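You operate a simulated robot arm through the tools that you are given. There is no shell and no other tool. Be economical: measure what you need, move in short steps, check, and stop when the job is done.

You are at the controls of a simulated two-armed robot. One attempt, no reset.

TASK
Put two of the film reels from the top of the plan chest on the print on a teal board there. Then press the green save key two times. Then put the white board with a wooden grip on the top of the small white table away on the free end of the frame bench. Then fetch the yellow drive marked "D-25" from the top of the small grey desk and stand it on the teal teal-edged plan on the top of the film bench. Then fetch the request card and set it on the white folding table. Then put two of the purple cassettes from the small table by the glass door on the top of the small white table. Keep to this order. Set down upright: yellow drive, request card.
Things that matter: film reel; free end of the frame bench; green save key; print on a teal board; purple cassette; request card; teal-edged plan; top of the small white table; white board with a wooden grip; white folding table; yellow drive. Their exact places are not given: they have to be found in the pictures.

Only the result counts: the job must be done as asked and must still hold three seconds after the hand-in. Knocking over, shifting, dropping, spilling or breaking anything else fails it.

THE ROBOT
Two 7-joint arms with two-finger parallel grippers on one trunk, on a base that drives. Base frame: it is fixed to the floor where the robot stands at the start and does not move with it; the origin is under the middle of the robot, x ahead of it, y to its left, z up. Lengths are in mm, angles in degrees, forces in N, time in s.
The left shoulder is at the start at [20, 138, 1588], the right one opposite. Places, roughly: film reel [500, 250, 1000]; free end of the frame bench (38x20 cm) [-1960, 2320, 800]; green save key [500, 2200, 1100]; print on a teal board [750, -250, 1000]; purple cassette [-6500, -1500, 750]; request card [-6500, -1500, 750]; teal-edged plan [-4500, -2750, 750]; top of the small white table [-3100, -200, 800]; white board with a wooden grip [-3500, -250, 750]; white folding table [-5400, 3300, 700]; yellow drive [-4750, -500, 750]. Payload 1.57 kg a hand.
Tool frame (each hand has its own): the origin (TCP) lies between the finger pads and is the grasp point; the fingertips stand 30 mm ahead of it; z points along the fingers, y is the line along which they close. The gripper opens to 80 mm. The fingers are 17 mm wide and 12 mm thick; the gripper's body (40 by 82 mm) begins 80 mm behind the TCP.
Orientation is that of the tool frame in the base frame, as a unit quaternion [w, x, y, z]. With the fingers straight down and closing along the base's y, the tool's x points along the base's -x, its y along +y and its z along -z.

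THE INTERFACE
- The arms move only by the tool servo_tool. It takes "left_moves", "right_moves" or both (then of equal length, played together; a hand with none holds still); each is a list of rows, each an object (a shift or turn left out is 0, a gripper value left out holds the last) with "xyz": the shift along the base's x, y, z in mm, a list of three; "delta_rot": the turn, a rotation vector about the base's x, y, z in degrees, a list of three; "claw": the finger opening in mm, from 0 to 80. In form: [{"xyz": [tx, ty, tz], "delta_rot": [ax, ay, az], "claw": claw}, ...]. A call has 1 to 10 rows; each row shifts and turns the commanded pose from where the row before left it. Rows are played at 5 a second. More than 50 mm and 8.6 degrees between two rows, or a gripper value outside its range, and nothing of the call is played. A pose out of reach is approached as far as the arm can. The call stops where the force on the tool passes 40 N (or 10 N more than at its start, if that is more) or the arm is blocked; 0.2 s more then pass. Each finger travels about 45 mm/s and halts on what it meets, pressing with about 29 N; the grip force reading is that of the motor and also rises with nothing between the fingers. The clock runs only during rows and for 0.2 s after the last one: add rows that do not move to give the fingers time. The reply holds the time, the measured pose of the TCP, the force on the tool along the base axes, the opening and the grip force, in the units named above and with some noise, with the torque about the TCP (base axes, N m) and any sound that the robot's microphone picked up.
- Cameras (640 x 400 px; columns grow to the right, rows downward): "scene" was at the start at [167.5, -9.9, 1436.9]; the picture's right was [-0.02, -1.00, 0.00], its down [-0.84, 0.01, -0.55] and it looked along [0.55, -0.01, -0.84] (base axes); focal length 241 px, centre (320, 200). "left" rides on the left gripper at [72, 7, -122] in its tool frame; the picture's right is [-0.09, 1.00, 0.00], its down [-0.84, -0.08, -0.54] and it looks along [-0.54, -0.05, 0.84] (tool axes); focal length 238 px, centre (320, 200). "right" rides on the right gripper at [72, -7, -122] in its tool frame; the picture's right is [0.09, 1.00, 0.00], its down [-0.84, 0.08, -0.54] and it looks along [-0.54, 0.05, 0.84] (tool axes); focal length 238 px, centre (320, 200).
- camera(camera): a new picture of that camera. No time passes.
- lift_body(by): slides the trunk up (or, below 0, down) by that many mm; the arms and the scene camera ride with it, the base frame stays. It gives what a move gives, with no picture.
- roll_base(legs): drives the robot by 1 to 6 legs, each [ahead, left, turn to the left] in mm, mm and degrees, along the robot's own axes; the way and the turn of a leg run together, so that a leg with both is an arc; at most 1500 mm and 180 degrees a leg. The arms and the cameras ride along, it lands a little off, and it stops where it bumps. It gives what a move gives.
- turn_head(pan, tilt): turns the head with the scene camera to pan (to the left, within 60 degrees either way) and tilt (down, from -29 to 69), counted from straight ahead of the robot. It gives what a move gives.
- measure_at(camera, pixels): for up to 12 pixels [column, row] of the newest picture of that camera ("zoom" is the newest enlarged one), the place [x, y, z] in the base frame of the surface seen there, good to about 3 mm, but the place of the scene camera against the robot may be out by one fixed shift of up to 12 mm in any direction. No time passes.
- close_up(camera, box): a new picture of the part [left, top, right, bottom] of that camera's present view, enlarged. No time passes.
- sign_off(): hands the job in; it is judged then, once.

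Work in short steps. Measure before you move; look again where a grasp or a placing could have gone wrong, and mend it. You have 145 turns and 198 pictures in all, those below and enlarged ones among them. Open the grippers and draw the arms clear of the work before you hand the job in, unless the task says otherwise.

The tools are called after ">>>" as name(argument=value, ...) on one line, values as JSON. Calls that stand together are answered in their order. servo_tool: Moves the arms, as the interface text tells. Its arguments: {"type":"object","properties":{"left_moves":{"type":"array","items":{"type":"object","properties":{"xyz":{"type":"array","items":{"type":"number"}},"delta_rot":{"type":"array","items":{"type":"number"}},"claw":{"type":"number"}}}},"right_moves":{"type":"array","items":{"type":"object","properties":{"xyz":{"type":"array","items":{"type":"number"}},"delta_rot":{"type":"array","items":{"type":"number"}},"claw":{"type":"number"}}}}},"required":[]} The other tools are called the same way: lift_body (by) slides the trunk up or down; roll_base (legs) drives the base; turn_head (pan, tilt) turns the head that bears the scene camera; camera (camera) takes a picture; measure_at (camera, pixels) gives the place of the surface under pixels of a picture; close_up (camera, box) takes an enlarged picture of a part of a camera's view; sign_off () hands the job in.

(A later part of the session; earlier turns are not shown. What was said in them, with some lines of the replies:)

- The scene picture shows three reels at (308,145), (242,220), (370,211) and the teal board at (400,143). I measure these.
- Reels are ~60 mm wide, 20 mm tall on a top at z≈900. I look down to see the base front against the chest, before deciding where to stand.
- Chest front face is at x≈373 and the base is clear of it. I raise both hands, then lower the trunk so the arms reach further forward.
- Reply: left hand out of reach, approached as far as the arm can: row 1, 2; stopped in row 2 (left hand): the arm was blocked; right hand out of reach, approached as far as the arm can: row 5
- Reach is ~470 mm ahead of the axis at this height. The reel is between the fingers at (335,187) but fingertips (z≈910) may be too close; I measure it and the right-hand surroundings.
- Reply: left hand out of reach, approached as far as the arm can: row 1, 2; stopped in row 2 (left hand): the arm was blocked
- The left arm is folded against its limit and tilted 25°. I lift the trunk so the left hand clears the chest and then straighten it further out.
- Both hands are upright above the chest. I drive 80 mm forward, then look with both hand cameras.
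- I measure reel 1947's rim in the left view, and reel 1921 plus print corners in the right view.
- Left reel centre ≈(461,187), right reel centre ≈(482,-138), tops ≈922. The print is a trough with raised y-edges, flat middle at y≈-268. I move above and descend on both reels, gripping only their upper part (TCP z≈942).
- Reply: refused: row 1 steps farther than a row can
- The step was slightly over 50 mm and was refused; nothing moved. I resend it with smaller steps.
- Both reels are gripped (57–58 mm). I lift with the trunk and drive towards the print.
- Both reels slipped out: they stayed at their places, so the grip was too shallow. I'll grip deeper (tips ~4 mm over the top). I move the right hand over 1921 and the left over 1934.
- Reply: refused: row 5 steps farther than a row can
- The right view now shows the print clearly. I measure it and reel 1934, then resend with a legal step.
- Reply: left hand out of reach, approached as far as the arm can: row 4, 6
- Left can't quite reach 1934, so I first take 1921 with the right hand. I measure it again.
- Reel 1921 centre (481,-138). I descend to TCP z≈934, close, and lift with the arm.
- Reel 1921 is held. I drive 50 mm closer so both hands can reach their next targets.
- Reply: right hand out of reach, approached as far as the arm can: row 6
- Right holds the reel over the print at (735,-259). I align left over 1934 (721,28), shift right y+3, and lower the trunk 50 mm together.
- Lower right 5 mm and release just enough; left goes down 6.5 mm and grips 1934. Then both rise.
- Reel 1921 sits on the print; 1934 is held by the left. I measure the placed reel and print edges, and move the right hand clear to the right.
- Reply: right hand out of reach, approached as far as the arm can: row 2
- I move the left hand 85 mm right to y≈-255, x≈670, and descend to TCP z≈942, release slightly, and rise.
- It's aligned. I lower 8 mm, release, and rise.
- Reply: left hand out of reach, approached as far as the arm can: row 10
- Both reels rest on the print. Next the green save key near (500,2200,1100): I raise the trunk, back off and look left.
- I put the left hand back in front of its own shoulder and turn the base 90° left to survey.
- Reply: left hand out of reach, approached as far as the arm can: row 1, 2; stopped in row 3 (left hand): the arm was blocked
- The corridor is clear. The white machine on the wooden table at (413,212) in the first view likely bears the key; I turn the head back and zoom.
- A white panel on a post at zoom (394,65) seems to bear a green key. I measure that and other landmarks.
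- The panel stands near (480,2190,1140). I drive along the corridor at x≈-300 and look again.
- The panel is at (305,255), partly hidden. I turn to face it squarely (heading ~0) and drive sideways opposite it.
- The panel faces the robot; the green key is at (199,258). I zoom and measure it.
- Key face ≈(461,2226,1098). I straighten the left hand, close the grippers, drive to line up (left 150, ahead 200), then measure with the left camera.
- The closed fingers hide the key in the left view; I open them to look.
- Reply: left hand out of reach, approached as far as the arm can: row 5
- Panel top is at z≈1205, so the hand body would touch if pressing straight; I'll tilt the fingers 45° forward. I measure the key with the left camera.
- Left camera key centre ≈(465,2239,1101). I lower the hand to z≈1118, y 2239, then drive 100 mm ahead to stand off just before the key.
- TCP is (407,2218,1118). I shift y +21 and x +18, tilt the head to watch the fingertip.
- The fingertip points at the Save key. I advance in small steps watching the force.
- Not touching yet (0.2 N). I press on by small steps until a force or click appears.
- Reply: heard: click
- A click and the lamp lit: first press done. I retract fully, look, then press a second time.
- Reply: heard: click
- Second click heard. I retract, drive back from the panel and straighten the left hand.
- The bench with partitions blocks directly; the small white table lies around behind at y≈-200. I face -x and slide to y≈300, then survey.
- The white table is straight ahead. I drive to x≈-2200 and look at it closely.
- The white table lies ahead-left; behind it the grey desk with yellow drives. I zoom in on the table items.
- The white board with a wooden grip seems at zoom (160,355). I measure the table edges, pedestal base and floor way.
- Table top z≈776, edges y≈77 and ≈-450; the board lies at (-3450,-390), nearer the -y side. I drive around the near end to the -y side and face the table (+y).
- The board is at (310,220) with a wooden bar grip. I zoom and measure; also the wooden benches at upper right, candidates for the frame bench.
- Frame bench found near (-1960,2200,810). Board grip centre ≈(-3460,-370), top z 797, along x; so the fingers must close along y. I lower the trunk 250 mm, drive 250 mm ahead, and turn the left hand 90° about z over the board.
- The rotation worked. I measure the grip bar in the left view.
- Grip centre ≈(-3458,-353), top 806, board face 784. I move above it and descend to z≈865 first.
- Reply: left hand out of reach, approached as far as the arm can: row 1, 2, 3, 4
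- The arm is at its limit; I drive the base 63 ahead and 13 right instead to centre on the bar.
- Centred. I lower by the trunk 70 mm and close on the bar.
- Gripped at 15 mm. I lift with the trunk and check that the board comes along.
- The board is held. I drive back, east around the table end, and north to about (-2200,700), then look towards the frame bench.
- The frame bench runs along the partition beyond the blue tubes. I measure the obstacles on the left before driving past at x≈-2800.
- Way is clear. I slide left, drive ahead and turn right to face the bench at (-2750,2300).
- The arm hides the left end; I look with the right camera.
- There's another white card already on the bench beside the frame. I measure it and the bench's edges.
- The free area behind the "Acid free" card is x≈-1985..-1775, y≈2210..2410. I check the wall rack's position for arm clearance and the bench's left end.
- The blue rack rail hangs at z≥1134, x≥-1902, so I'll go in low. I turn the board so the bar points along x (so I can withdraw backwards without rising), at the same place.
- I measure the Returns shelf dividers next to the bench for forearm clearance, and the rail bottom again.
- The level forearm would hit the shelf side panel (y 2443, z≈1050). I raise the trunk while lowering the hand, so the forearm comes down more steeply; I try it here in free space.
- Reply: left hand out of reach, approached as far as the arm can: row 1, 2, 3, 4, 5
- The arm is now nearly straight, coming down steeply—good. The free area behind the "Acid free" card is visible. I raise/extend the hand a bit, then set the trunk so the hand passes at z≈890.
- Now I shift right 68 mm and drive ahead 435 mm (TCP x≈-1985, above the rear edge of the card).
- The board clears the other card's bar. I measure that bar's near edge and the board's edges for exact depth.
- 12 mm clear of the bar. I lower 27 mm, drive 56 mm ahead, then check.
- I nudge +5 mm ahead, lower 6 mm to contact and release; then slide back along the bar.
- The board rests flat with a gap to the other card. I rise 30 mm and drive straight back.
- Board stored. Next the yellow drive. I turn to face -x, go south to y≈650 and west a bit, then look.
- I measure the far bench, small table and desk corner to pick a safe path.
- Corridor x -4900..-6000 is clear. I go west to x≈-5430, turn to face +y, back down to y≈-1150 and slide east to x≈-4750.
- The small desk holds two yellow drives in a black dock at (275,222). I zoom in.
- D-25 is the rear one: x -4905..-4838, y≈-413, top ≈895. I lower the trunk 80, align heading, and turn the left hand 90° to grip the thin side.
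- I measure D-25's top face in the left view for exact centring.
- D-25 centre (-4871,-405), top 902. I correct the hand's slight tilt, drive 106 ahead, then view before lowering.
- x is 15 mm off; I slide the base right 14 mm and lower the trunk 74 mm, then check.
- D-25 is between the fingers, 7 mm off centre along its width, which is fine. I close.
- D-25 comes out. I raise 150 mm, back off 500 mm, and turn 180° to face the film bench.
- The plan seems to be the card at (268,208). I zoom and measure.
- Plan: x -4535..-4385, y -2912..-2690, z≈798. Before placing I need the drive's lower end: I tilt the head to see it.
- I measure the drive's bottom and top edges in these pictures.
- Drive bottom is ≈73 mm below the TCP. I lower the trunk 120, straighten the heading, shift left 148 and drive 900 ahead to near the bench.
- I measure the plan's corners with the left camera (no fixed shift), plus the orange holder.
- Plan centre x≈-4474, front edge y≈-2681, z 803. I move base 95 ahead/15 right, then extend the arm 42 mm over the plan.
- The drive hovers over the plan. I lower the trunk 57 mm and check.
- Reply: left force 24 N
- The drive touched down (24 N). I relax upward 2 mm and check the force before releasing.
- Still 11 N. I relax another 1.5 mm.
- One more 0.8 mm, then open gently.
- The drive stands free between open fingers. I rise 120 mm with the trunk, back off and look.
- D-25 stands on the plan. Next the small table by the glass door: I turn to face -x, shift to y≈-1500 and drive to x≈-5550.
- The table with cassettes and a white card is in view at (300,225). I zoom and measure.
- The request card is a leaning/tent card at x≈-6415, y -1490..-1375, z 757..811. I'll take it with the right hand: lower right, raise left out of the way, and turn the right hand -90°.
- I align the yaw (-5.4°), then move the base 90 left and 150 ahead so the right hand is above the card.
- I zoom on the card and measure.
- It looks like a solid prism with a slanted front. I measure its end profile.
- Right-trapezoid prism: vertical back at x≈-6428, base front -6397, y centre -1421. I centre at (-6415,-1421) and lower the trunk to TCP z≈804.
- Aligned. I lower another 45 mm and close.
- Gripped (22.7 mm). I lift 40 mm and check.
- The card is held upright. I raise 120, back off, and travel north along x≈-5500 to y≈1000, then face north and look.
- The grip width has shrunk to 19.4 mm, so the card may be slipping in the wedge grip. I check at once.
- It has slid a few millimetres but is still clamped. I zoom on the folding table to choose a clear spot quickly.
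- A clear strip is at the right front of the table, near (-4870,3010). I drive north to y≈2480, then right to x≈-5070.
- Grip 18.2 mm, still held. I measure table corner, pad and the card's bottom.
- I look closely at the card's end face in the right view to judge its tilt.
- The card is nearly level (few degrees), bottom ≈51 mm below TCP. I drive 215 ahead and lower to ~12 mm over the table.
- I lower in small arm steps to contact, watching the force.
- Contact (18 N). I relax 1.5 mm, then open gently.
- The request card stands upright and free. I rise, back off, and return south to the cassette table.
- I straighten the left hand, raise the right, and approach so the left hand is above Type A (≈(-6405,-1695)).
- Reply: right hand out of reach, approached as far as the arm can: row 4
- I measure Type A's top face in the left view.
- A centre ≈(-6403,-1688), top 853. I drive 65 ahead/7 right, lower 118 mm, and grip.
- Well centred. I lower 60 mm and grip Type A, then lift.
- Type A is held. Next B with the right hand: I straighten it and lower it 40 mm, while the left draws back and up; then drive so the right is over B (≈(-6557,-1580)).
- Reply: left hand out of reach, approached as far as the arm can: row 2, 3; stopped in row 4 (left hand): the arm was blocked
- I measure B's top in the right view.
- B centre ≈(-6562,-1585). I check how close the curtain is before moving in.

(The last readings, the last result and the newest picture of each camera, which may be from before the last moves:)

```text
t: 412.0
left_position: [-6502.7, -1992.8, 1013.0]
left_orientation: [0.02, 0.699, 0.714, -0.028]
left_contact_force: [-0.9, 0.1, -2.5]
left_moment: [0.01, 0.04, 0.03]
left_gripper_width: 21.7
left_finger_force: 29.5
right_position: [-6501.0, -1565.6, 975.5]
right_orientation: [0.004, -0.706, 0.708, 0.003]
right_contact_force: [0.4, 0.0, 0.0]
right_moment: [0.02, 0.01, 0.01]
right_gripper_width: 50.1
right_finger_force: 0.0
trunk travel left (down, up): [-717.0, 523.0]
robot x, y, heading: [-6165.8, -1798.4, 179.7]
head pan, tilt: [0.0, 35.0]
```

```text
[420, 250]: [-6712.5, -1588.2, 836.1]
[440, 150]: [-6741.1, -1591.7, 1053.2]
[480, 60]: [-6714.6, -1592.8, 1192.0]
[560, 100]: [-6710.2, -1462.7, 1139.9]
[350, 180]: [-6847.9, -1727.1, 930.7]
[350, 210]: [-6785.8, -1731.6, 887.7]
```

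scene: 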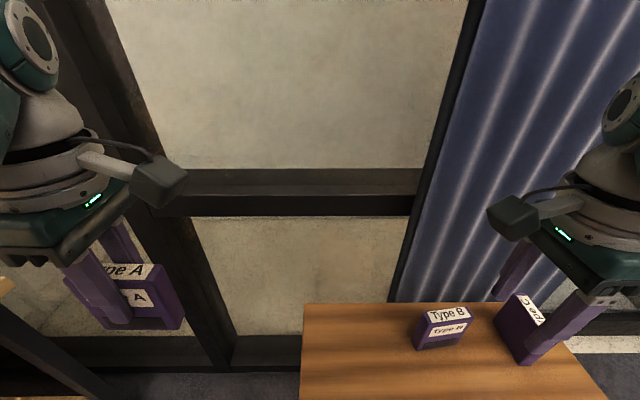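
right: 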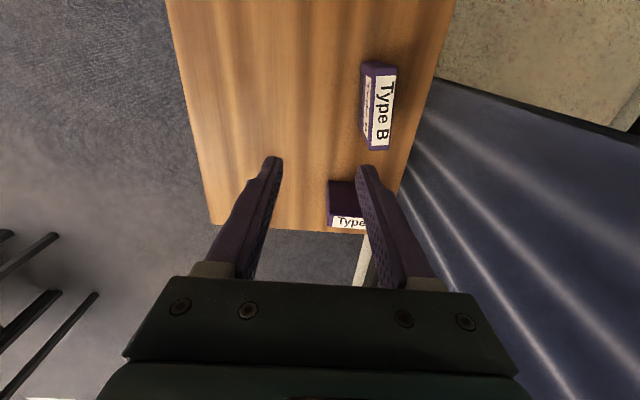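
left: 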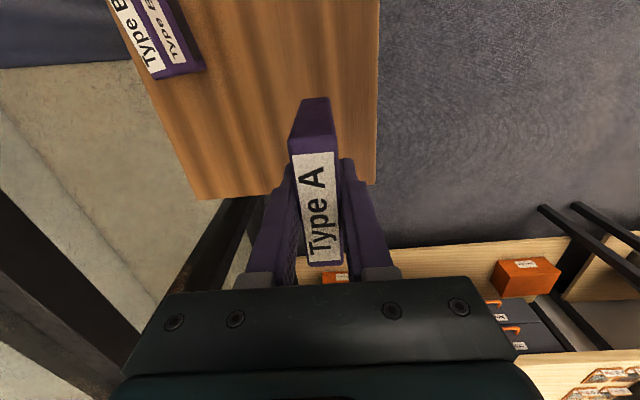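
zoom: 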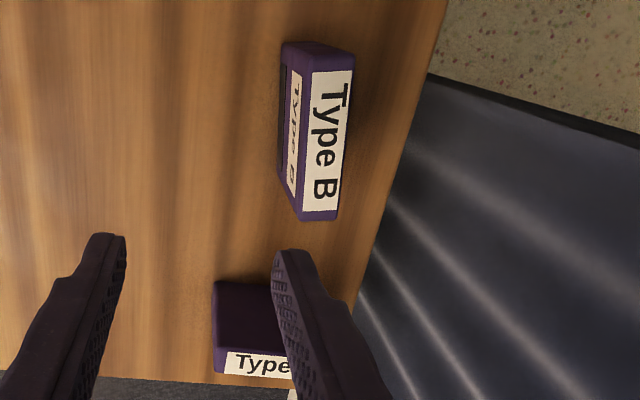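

The curtain is 90 mm beyond; fine. I move 61 ahead, 19 left, lower 85 and check.

>>> roll_base(legs=[[61, 19, 0]])

>>> lift_body(by=-85)

>>> camera(camera="right")

```text
t: 413.0
left_position: [-6562.8, -2013.2, 1014.6]
left_orientation: [0.021, 0.697, 0.716, -0.029]
left_contact_force: [-0.1, 0.0, -1.4]
left_moment: [-0.01, 0.0, 0.03]
left_gripper_width: 21.4
left_finger_force: 28.7
right_position: [-6563.4, -1584.3, 975.6]
right_orientation: [0.004, -0.706, 0.708, 0.003]
right_contact_force: [-0.2, 0.1, -0.7]
right_moment: [0.05, 0.0, 0.0]
right_gripper_width: 50.2
right_finger_force: 0.2
trunk travel left (down, up): [-717.0, 523.0]
robot x, y, heading: [-6225.9, -1812.5, 179.6]
head pan, tilt: [0.0, 35.0]
```

```text
t: 414.2
left_position: [-6563.7, -2014.1, 928.5]
left_orientation: [0.023, 0.697, 0.716, -0.029]
left_contact_force: [-0.6, 0.2, -1.2]
left_moment: [-0.04, 0.04, 0.01]
left_gripper_width: 21.6
left_finger_force: 28.9
right_position: [-6563.2, -1583.0, 889.6]
right_orientation: [0.004, -0.705, 0.709, 0.005]
right_contact_force: [0.2, -0.2, -0.4]
right_moment: [0.01, 0.01, 0.01]
right_gripper_width: 50.2
right_finger_force: 0.1
trunk travel left (down, up): [-632.0, 608.0]
robot x, y, heading: [-6219.3, -1818.5, 180.0]
head pan, tilt: [0.0, 35.0]
```

```text
62 pictures are left
```

right: 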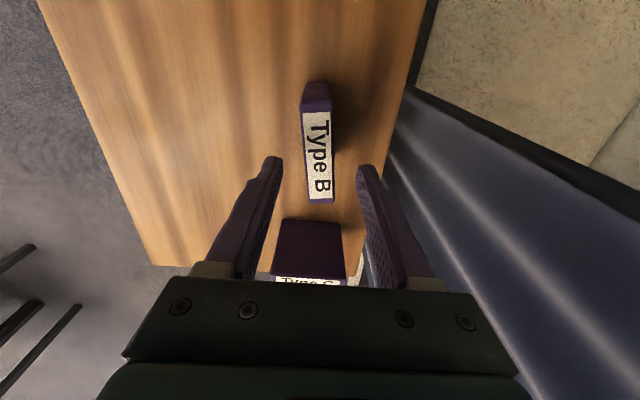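

Centred. I lower 60 mm, grip B and lift.

>>> lift_body(by=-60)

>>> servo_tool(right_moves=[{"claw": 30}, {"claw": 15}, {"claw": 15}, {"claw": 15}, {"claw": 15}])

>>> lift_body(by=200)

>>> camera(camera="right")

```text
t: 415.2
left_position: [-6561.5, -2013.6, 868.5]
left_orientation: [0.022, 0.697, 0.716, -0.029]
left_contact_force: [0.7, -0.3, -1.7]
left_moment: [0.03, 0.02, -0.01]
left_gripper_width: 21.7
left_finger_force: 28.7
right_position: [-6563.7, -1583.9, 829.0]
right_orientation: [0.004, -0.705, 0.709, 0.004]
right_contact_force: [-0.7, -0.4, -0.1]
right_moment: [0.04, -0.02, 0.01]
right_gripper_width: 49.9
right_finger_force: 0.0
trunk travel left (down, up): [-572.0, 668.0]
robot x, y, heading: [-6226.8, -1814.1, 179.6]
head pan, tilt: [0.0, 35.0]
```

```text
t: 416.4
left_position: [-6563.0, -2013.3, 867.8]
left_orientation: [0.023, 0.698, 0.715, -0.03]
left_contact_force: [-0.6, 1.0, -2.3]
left_moment: [-0.01, 0.02, -0.01]
left_gripper_width: 21.7
left_finger_force: 29.5
right_position: [-6562.4, -1584.9, 829.3]
right_orientation: [0.004, -0.705, 0.709, 0.004]
right_contact_force: [-0.8, -0.7, 0.7]
right_moment: [-0.04, -0.03, -0.02]
right_gripper_width: 21.8
right_finger_force: 29.1
trunk travel left (down, up): [-572.0, 668.0]
robot x, y, heading: [-6224.5, -1812.5, 179.8]
head pan, tilt: [0.0, 35.0]
```

```text
t: 418.5
left_position: [-6563.1, -2014.6, 1068.3]
left_orientation: [0.022, 0.698, 0.715, -0.029]
left_contact_force: [-0.2, 0.4, -1.5]
left_moment: [0.03, 0.01, 0.0]
left_gripper_width: 21.5
left_finger_force: 29.0
right_position: [-6563.6, -1583.8, 1029.5]
right_orientation: [0.004, -0.705, 0.709, 0.003]
right_contact_force: [-0.5, -0.2, -1.9]
right_moment: [0.01, -0.02, 0.0]
right_gripper_width: 21.6
right_finger_force: 29.1
trunk travel left (down, up): [-772.0, 468.0]
robot x, y, heading: [-6224.8, -1815.2, 179.8]
head pan, tilt: [0.0, 35.0]
```

```text
61 pictures are left
```

right: 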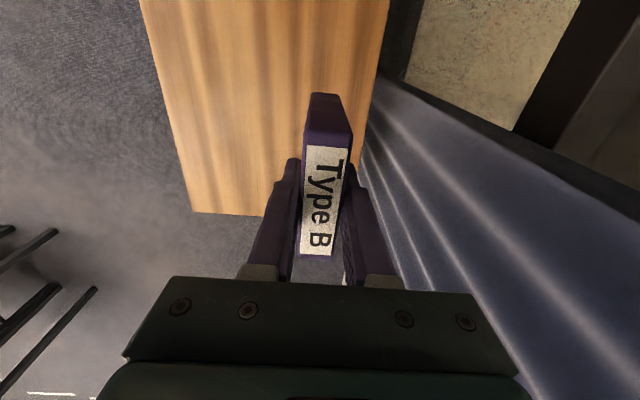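

Both cassettes are held. I back off, face +y, and drive east along the aisle to the white table.

>>> roll_base(legs=[[-700, 0, 0], [0, 0, -90], [300, 0, 0], [0, -1300, 0], [0, -900, 0]])

>>> turn_head(pan=0, tilt=35)

>>> camera(camera="scene")

```text
t: 438.3
left_position: [-3527.2, -1181.2, 1070.1]
left_orientation: [-0.006, 0.999, 0.012, -0.036]
left_contact_force: [-0.6, 0.1, -1.6]
left_moment: [0.0, 0.0, 0.01]
left_gripper_width: 21.7
left_finger_force: 27.7
right_position: [-3097.8, -1182.6, 1029.4]
right_orientation: [0.005, 0.004, 1.0, 0.0]
right_contact_force: [0.3, 0.1, -2.1]
right_moment: [0.03, -0.01, 0.03]
right_gripper_width: 21.8
right_finger_force: 29.2
trunk travel left (down, up): [-772.0, 468.0]
robot x, y, heading: [-3326.7, -1517.2, 89.6]
head pan, tilt: [0.0, 35.0]
```

```text
t: 438.9
left_position: [-3526.6, -1181.2, 1068.9]
left_orientation: [-0.005, 0.999, 0.012, -0.038]
left_contact_force: [-0.4, -0.7, -2.0]
left_moment: [0.0, -0.01, 0.0]
left_gripper_width: 21.8
left_finger_force: 28.6
right_position: [-3096.6, -1182.9, 1030.3]
right_orientation: [0.006, 0.003, 1.0, 0.0]
right_contact_force: [0.4, -0.4, -0.7]
right_moment: [0.04, -0.06, 0.0]
right_gripper_width: 21.5
right_finger_force: 28.5
trunk travel left (down, up): [-772.0, 468.0]
robot x, y, heading: [-3331.4, -1518.0, 89.9]
head pan, tilt: [0.0, 35.0]
```

```text
60 pictures are left
```

scene: 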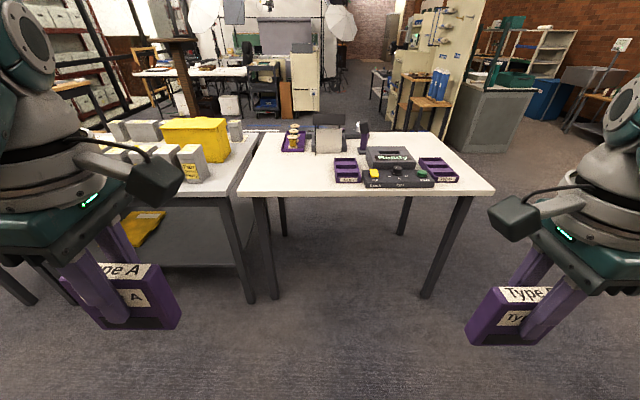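

I measure the table's free left-front area and the heights of the control box and trays.

>>> measure_at(camera="scene", pixels=[[390, 150], [375, 173], [398, 167], [345, 162], [334, 178], [250, 188], [242, 192], [300, 190], [290, 150], [325, 150], [430, 160], [192, 150]])

```text
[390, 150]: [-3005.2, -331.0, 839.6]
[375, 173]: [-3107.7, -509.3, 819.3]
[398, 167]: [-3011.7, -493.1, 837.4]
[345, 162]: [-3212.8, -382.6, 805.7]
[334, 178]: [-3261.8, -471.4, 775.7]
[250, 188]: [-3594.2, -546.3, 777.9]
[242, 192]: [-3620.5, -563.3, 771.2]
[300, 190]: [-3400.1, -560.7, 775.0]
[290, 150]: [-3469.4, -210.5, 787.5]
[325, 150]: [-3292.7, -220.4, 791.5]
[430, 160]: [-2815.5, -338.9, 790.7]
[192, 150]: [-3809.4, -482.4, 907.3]
```

I drive 760 ahead, lower the trunk 60 mm, then lower only the left arm.

>>> roll_base(legs=[[760, 0, 0]])

>>> lift_body(by=-60)

>>> servo_tool(left_moves=[{"xyz": [0, 0, -35], "delta_rot": [0.5, -4, -1]}, {"xyz": [0, 0, -35]}, {"xyz": [0, 0, -35]}, {"xyz": [0, 0, -25]}, {"xyz": [0, 0, 0]}])

>>> camera(camera="left")

>>> camera(camera="scene")

```text
t: 443.0
left_position: [-3517.8, -422.4, 1068.0]
left_orientation: [-0.006, 0.999, 0.011, -0.036]
left_contact_force: [0.2, -0.3, -2.0]
left_moment: [0.02, 0.0, -0.02]
left_gripper_width: 21.9
left_finger_force: 28.9
right_position: [-3088.7, -424.0, 1028.6]
right_orientation: [0.005, 0.005, 1.0, 0.0]
right_contact_force: [0.3, 0.8, -2.0]
right_moment: [-0.02, 0.0, -0.01]
right_gripper_width: 21.3
right_finger_force: 28.5
trunk travel left (down, up): [-772.0, 468.0]
robot x, y, heading: [-3318.7, -759.5, 89.5]
head pan, tilt: [0.0, 35.0]
```

```text
t: 444.0
left_position: [-3519.3, -422.2, 1008.6]
left_orientation: [-0.005, 0.999, 0.011, -0.038]
left_contact_force: [-0.3, 0.3, -2.3]
left_moment: [0.04, -0.02, -0.05]
left_gripper_width: 21.7
left_finger_force: 29.1
right_position: [-3089.0, -424.4, 969.0]
right_orientation: [0.006, 0.006, 1.0, 0.0]
right_contact_force: [0.0, 0.1, -2.2]
right_moment: [0.02, 0.01, -0.02]
right_gripper_width: 21.8
right_finger_force: 29.5
trunk travel left (down, up): [-712.0, 528.0]
robot x, y, heading: [-3323.4, -760.0, 89.3]
head pan, tilt: [0.0, 35.0]
```

```text
t: 445.2
left_position: [-3518.3, -420.5, 879.6]
left_orientation: [-0.01, 1.0, 0.003, 0.0]
left_contact_force: [0.5, -0.5, -1.5]
left_moment: [0.0, -0.03, 0.04]
left_gripper_width: 21.5
left_finger_force: 29.5
right_position: [-3089.3, -422.7, 969.9]
right_orientation: [0.007, 0.005, 1.0, -0.001]
right_contact_force: [0.4, 0.3, -1.8]
right_moment: [0.02, -0.06, 0.0]
right_gripper_width: 21.6
right_finger_force: 28.2
trunk travel left (down, up): [-712.0, 528.0]
robot x, y, heading: [-3319.2, -763.3, 89.4]
head pan, tilt: [0.0, 35.0]
```

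```text
59 pictures are left
```

left: 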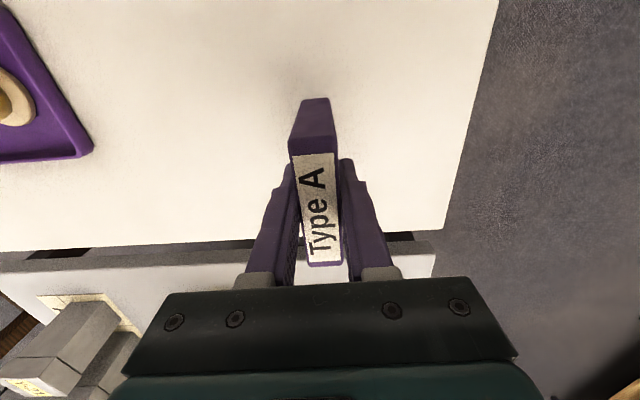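

```text
58 pictures are left
```

scene: 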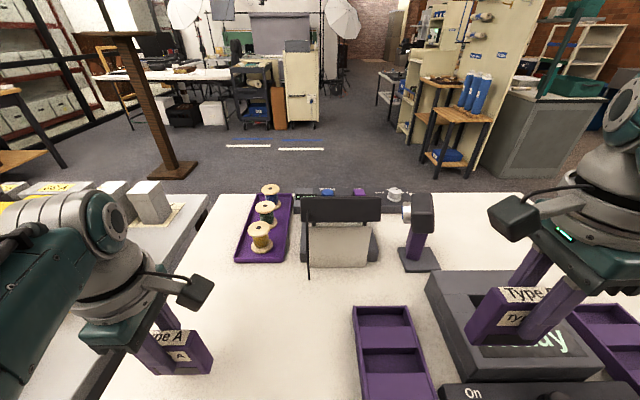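

I measure the table height and its left edge here in the left view, then lower.

>>> measure_at(camera="left", pixels=[[400, 150], [250, 130], [400, 220], [220, 235], [310, 102], [312, 140]])

>>> servo_tool(left_moves=[{"xyz": [15, 0, -10]}, {"xyz": [0, 0, -8]}, {"xyz": [0, 0, -5]}, {"xyz": [0, 0, -3]}, {"xyz": [0, 0, 0]}])

```text
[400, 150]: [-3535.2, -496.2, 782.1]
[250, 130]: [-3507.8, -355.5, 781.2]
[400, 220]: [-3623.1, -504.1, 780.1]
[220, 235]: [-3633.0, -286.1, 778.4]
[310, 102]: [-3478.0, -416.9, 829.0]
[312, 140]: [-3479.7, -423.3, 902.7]
```

```text
t: 446.4
left_position: [-3504.6, -421.6, 851.8]
left_orientation: [-0.011, 1.0, 0.003, -0.001]
left_contact_force: [-0.4, 0.2, -1.5]
left_moment: [0.0, 0.01, 0.06]
left_gripper_width: 21.7
left_finger_force: 29.2
right_position: [-3089.3, -424.1, 968.9]
right_orientation: [0.007, 0.006, 1.0, 0.0]
right_contact_force: [-0.1, -0.4, -2.0]
right_moment: [0.01, 0.0, 0.02]
right_gripper_width: 21.6
right_finger_force: 28.9
trunk travel left (down, up): [-712.0, 528.0]
robot x, y, heading: [-3321.7, -761.0, 89.4]
head pan, tilt: [0.0, 35.0]
```

Not yet in contact. I step down in 1.5 mm steps.

>>> servo_tool(left_moves=[{"xyz": [0, 0, -2]}, {"xyz": [0, 0, -1.5]}, {"xyz": [0, 0, 0]}])

```text
t: 447.2
left_position: [-3503.6, -421.3, 849.2]
left_orientation: [-0.009, 1.0, 0.002, -0.001]
left_contact_force: [-0.2, 0.5, -2.1]
left_moment: [0.02, 0.0, 0.02]
left_gripper_width: 21.8
left_finger_force: 28.7
right_position: [-3089.9, -423.9, 969.4]
right_orientation: [0.006, 0.005, 1.0, 0.0]
right_contact_force: [0.3, 0.3, -2.1]
right_moment: [-0.03, 0.0, -0.03]
right_gripper_width: 21.7
right_finger_force: 29.1
trunk travel left (down, up): [-712.0, 528.0]
robot x, y, heading: [-3323.4, -762.0, 89.7]
head pan, tilt: [0.0, 35.0]
```

>>> servo_tool(left_moves=[{"xyz": [0, 0, -1.5]}, {"xyz": [0, 0, -1.5]}, {"xyz": [0, 0, 0]}])

```text
t: 448.0
left_position: [-3504.2, -421.5, 847.1]
left_orientation: [-0.009, 1.0, 0.003, -0.002]
left_contact_force: [3.2, -6.7, 24.3]
left_moment: [-0.8, -0.5, -0.04]
left_gripper_width: 21.8
left_finger_force: 28.7
right_position: [-3089.1, -424.2, 969.8]
right_orientation: [0.006, 0.005, 1.0, 0.0]
right_contact_force: [-0.5, 0.1, -1.9]
right_moment: [0.01, -0.01, -0.03]
right_gripper_width: 21.7
right_finger_force: 28.9
trunk travel left (down, up): [-712.0, 528.0]
robot x, y, heading: [-3323.3, -757.8, 89.3]
head pan, tilt: [0.0, 35.0]
```

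Contact (24 N). I relax 1.3 mm, then open gently.

>>> servo_tool(left_moves=[{"xyz": [0, 0, 1.3]}, {"xyz": [0, 0, 0]}, {"claw": 23}, {"claw": 25}, {"claw": 28}, {"claw": 34}, {"claw": 42}, {"claw": 50}, {}])

>>> camera(camera="left")

```text
t: 450.0
left_position: [-3504.1, -422.8, 847.4]
left_orientation: [-0.011, 1.0, 0.003, -0.001]
left_contact_force: [-0.2, -0.3, 0.1]
left_moment: [0.01, 0.0, 0.02]
left_gripper_width: 49.9
left_finger_force: 0.1
right_position: [-3090.3, -424.8, 968.4]
right_orientation: [0.005, 0.005, 1.0, -0.001]
right_contact_force: [-0.7, -0.7, -1.4]
right_moment: [0.01, -0.01, 0.0]
right_gripper_width: 21.8
right_finger_force: 28.9
trunk travel left (down, up): [-712.0, 528.0]
robot x, y, heading: [-3320.1, -760.3, 89.7]
head pan, tilt: [0.0, 35.0]
```

```text
57 pictures are left
```

left: 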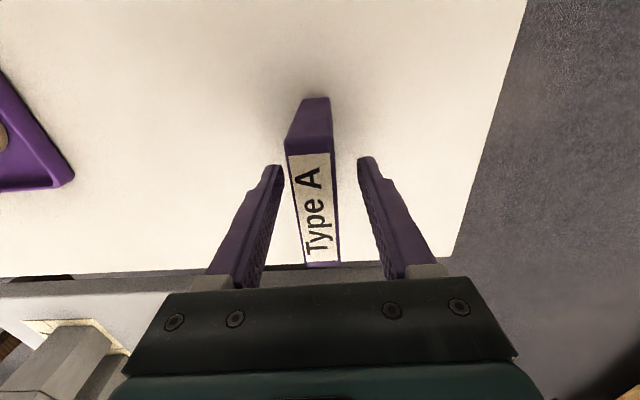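

A stands on the table. I raise the left arm, back off, shift left 285 and come in again with B between A and the tray.

>>> servo_tool(left_moves=[{"xyz": [0, 0, 30]}, {"xyz": [0, 0, 40]}, {"xyz": [0, 0, 40]}, {"xyz": [0, 0, 40]}, {"xyz": [0, 0, 20]}, {}])

>>> roll_base(legs=[[-350, 0, 0.5], [0, 285, 0], [335, 0, 0]])

>>> camera(camera="right")

>>> camera(camera="scene")

```text
t: 451.4
left_position: [-3527.7, -421.0, 1015.2]
left_orientation: [-0.01, 0.999, 0.012, -0.029]
left_contact_force: [-0.6, -0.1, 0.7]
left_moment: [0.0, 0.01, -0.03]
left_gripper_width: 50.1
left_finger_force: 0.1
right_position: [-3088.6, -425.3, 970.5]
right_orientation: [0.006, 0.005, 1.0, 0.0]
right_contact_force: [-0.2, 0.5, -1.2]
right_moment: [0.0, 0.0, 0.0]
right_gripper_width: 21.9
right_finger_force: 28.4
trunk travel left (down, up): [-712.0, 528.0]
robot x, y, heading: [-3324.3, -762.6, 89.2]
head pan, tilt: [0.0, 35.0]
```

```text
t: 457.1
left_position: [-3814.5, -430.8, 1015.7]
left_orientation: [-0.01, 0.999, 0.016, -0.027]
left_contact_force: [-0.2, -1.3, -0.8]
left_moment: [-0.03, 0.01, 0.01]
left_gripper_width: 49.8
left_finger_force: 0.1
right_position: [-3376.0, -434.2, 969.1]
right_orientation: [0.006, 0.003, 1.0, 0.0]
right_contact_force: [-0.8, 0.0, -2.1]
right_moment: [-0.01, 0.01, -0.02]
right_gripper_width: 21.4
right_finger_force: 29.3
trunk travel left (down, up): [-712.0, 528.0]
robot x, y, heading: [-3602.2, -769.5, 89.6]
head pan, tilt: [0.0, 35.0]
```

```text
56 pictures are left
```

right: 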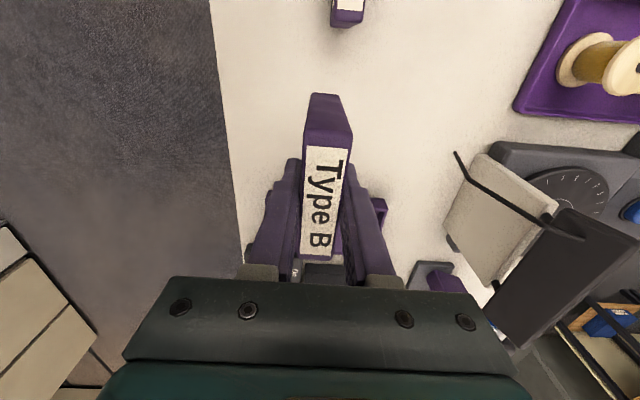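

```text
55 pictures are left
```

scene: 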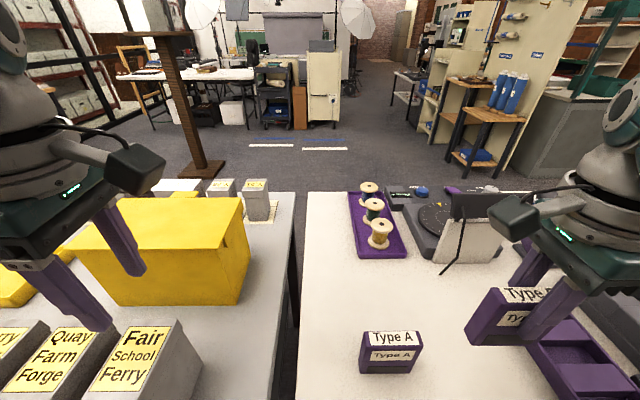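

I check the tray's edge and cassette A's edge against B.

>>> measure_at(camera="right", pixels=[[380, 200], [385, 215], [330, 270], [347, 20], [345, 28], [300, 120], [318, 98], [312, 258], [400, 120]])

```text
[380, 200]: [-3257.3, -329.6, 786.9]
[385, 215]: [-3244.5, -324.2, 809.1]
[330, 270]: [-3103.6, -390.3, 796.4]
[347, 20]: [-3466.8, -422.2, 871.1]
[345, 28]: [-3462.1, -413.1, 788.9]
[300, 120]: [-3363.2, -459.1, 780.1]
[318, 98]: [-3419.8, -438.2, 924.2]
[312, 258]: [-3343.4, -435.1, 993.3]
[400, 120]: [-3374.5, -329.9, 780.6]
```

Clear on both sides. I lower the right arm to TCP z≈853, then creep to contact.

>>> servo_tool(right_moves=[{"xyz": [0, 0, -35]}, {"xyz": [0, 0, -35]}, {"xyz": [0, 0, -30]}, {"xyz": [0, 0, -14]}, {"xyz": [0, 0, -2]}, {}])

>>> servo_tool(right_moves=[{"xyz": [0, 0, -1.5]}, {"xyz": [0, 0, -1]}, {}])

```text
t: 458.5
left_position: [-3821.8, -432.3, 1015.2]
left_orientation: [-0.011, 0.999, 0.019, -0.033]
left_contact_force: [1.3, -0.6, 0.6]
left_moment: [-0.05, 0.01, 0.0]
left_gripper_width: 50.1
left_finger_force: 0.1
right_position: [-3376.6, -432.9, 852.8]
right_orientation: [0.005, 0.002, 1.0, 0.0]
right_contact_force: [0.1, -0.6, -1.5]
right_moment: [0.02, 0.0, 0.01]
right_gripper_width: 21.9
right_finger_force: 28.9
trunk travel left (down, up): [-712.0, 528.0]
robot x, y, heading: [-3610.7, -773.9, 89.7]
head pan, tilt: [0.0, 35.0]
```

```text
t: 459.3
left_position: [-3820.2, -431.0, 1015.5]
left_orientation: [-0.01, 0.999, 0.018, -0.034]
left_contact_force: [-0.2, 0.5, -0.5]
left_moment: [0.01, 0.04, 0.01]
left_gripper_width: 50.1
left_finger_force: 0.1
right_position: [-3375.0, -434.3, 851.9]
right_orientation: [0.006, 0.002, 1.0, 0.001]
right_contact_force: [0.0, 0.5, -1.6]
right_moment: [-0.01, -0.01, 0.02]
right_gripper_width: 21.9
right_finger_force: 29.1
trunk travel left (down, up): [-712.0, 528.0]
robot x, y, heading: [-3608.9, -772.5, 89.8]
head pan, tilt: [0.0, 35.0]
```

>>> servo_tool(right_moves=[{"xyz": [0, 0, -1.2]}, {"xyz": [0, 0, -1]}, {}])

```text
t: 460.1
left_position: [-3820.7, -431.3, 1016.7]
left_orientation: [-0.012, 0.999, 0.019, -0.033]
left_contact_force: [-0.7, -0.4, -0.8]
left_moment: [-0.02, -0.01, 0.01]
left_gripper_width: 50.2
left_finger_force: 0.2
right_position: [-3377.1, -433.7, 850.0]
right_orientation: [0.004, 0.003, 1.0, 0.0]
right_contact_force: [-3.6, -6.5, 23.2]
right_moment: [-0.4, 0.43, 0.06]
right_gripper_width: 21.6
right_finger_force: 29.2
trunk travel left (down, up): [-712.0, 528.0]
robot x, y, heading: [-3605.4, -769.8, 89.6]
head pan, tilt: [0.0, 35.0]
```

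Contact. I relax 1.2 mm, open gently, and rise.

>>> servo_tool(right_moves=[{"xyz": [0, 0, 1.2]}, {}, {"claw": 23}, {"claw": 25}, {"claw": 28}, {"claw": 34}, {"claw": 42}, {"claw": 50}, {}])

>>> camera(camera="right")

```text
t: 462.1
left_position: [-3821.4, -430.4, 1015.7]
left_orientation: [-0.011, 0.999, 0.019, -0.033]
left_contact_force: [0.1, -0.3, 1.1]
left_moment: [0.03, -0.01, 0.0]
left_gripper_width: 50.0
left_finger_force: 0.0
right_position: [-3375.1, -433.4, 849.7]
right_orientation: [0.007, 0.003, 1.0, 0.0]
right_contact_force: [1.0, -0.3, -0.7]
right_moment: [-0.01, 0.02, 0.0]
right_gripper_width: 50.0
right_finger_force: 0.1
trunk travel left (down, up): [-712.0, 528.0]
robot x, y, heading: [-3606.3, -770.9, 89.7]
head pan, tilt: [0.0, 35.0]
```

```text
54 pictures are left
```

right: 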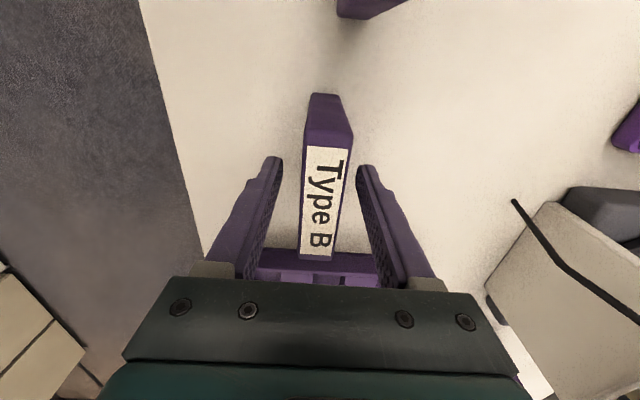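

B stands free. I rise with the trunk, drive back, and check the final view.

>>> lift_body(by=180)

>>> roll_base(legs=[[-500, 0, 0]])

>>> close_up(camera="scene", box=[200, 100, 520, 300])

```text
t: 464.1
left_position: [-3820.5, -430.6, 1196.1]
left_orientation: [-0.011, 0.999, 0.019, -0.033]
left_contact_force: [0.7, -0.6, -0.3]
left_moment: [0.0, -0.02, 0.02]
left_gripper_width: 49.9
left_finger_force: 0.1
right_position: [-3376.1, -433.4, 1029.8]
right_orientation: [0.006, 0.003, 1.0, 0.001]
right_contact_force: [-0.3, 0.3, -0.3]
right_moment: [0.02, 0.0, 0.0]
right_gripper_width: 50.0
right_finger_force: 0.0
trunk travel left (down, up): [-892.0, 348.0]
robot x, y, heading: [-3608.3, -771.1, 89.8]
head pan, tilt: [0.0, 35.0]
```

```text
t: 467.0
left_position: [-3824.2, -929.3, 1195.6]
left_orientation: [-0.012, 0.999, 0.018, -0.034]
left_contact_force: [0.4, 0.4, 0.1]
left_moment: [0.01, 0.01, -0.01]
left_gripper_width: 49.9
left_finger_force: 0.0
right_position: [-3379.7, -932.1, 1029.5]
right_orientation: [0.007, 0.004, 1.0, 0.0]
right_contact_force: [0.6, -0.4, 0.1]
right_moment: [0.0, -0.01, -0.05]
right_gripper_width: 50.2
right_finger_force: 0.0
trunk travel left (down, up): [-892.0, 348.0]
robot x, y, heading: [-3613.1, -1266.5, 89.6]
head pan, tilt: [0.0, 35.0]
```

```text
2.00 times, centred on (360, 200) of scene
```

zoom: 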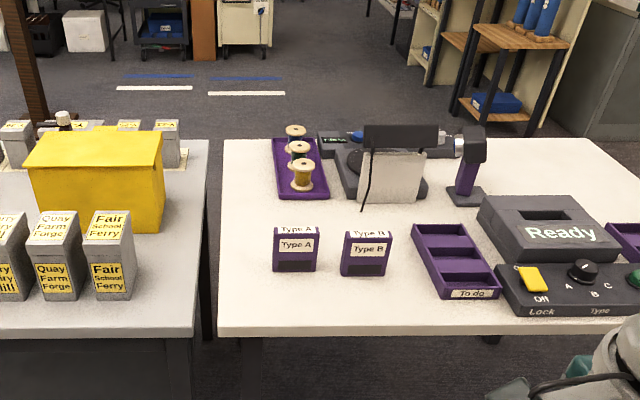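

Cassettes A and B stand on the white table, and all the earlier steps were checked as they were done. I hand the job in.

>>> sign_off()

```text
The job is handed in.
```

I did all six steps in the order you gave and handed the job in, with the grippers open and the arms clear. The hand-in reply gave no verdict.

- **Film reels:** reels 1921 and 1934 are on the print on the teal board. On the first try both slipped out of the grip and stayed where they were. I then picked them up again with a deeper grip.
- **Green save key:** pressed twice, with a click each time and the "Saved" lamp lit.
- **White board:** it lies flat on the free end of the frame bench, behind the "Acid free" card that was already there.
- **Yellow drive:** D-25 stands upright on the teal-edged plan.
- **Request card:** it stands upright on the white folding table. It slid a little in the grip on the way, but did not drop.
- **Purple cassettes:** Type A and Type B stand on the small white table.
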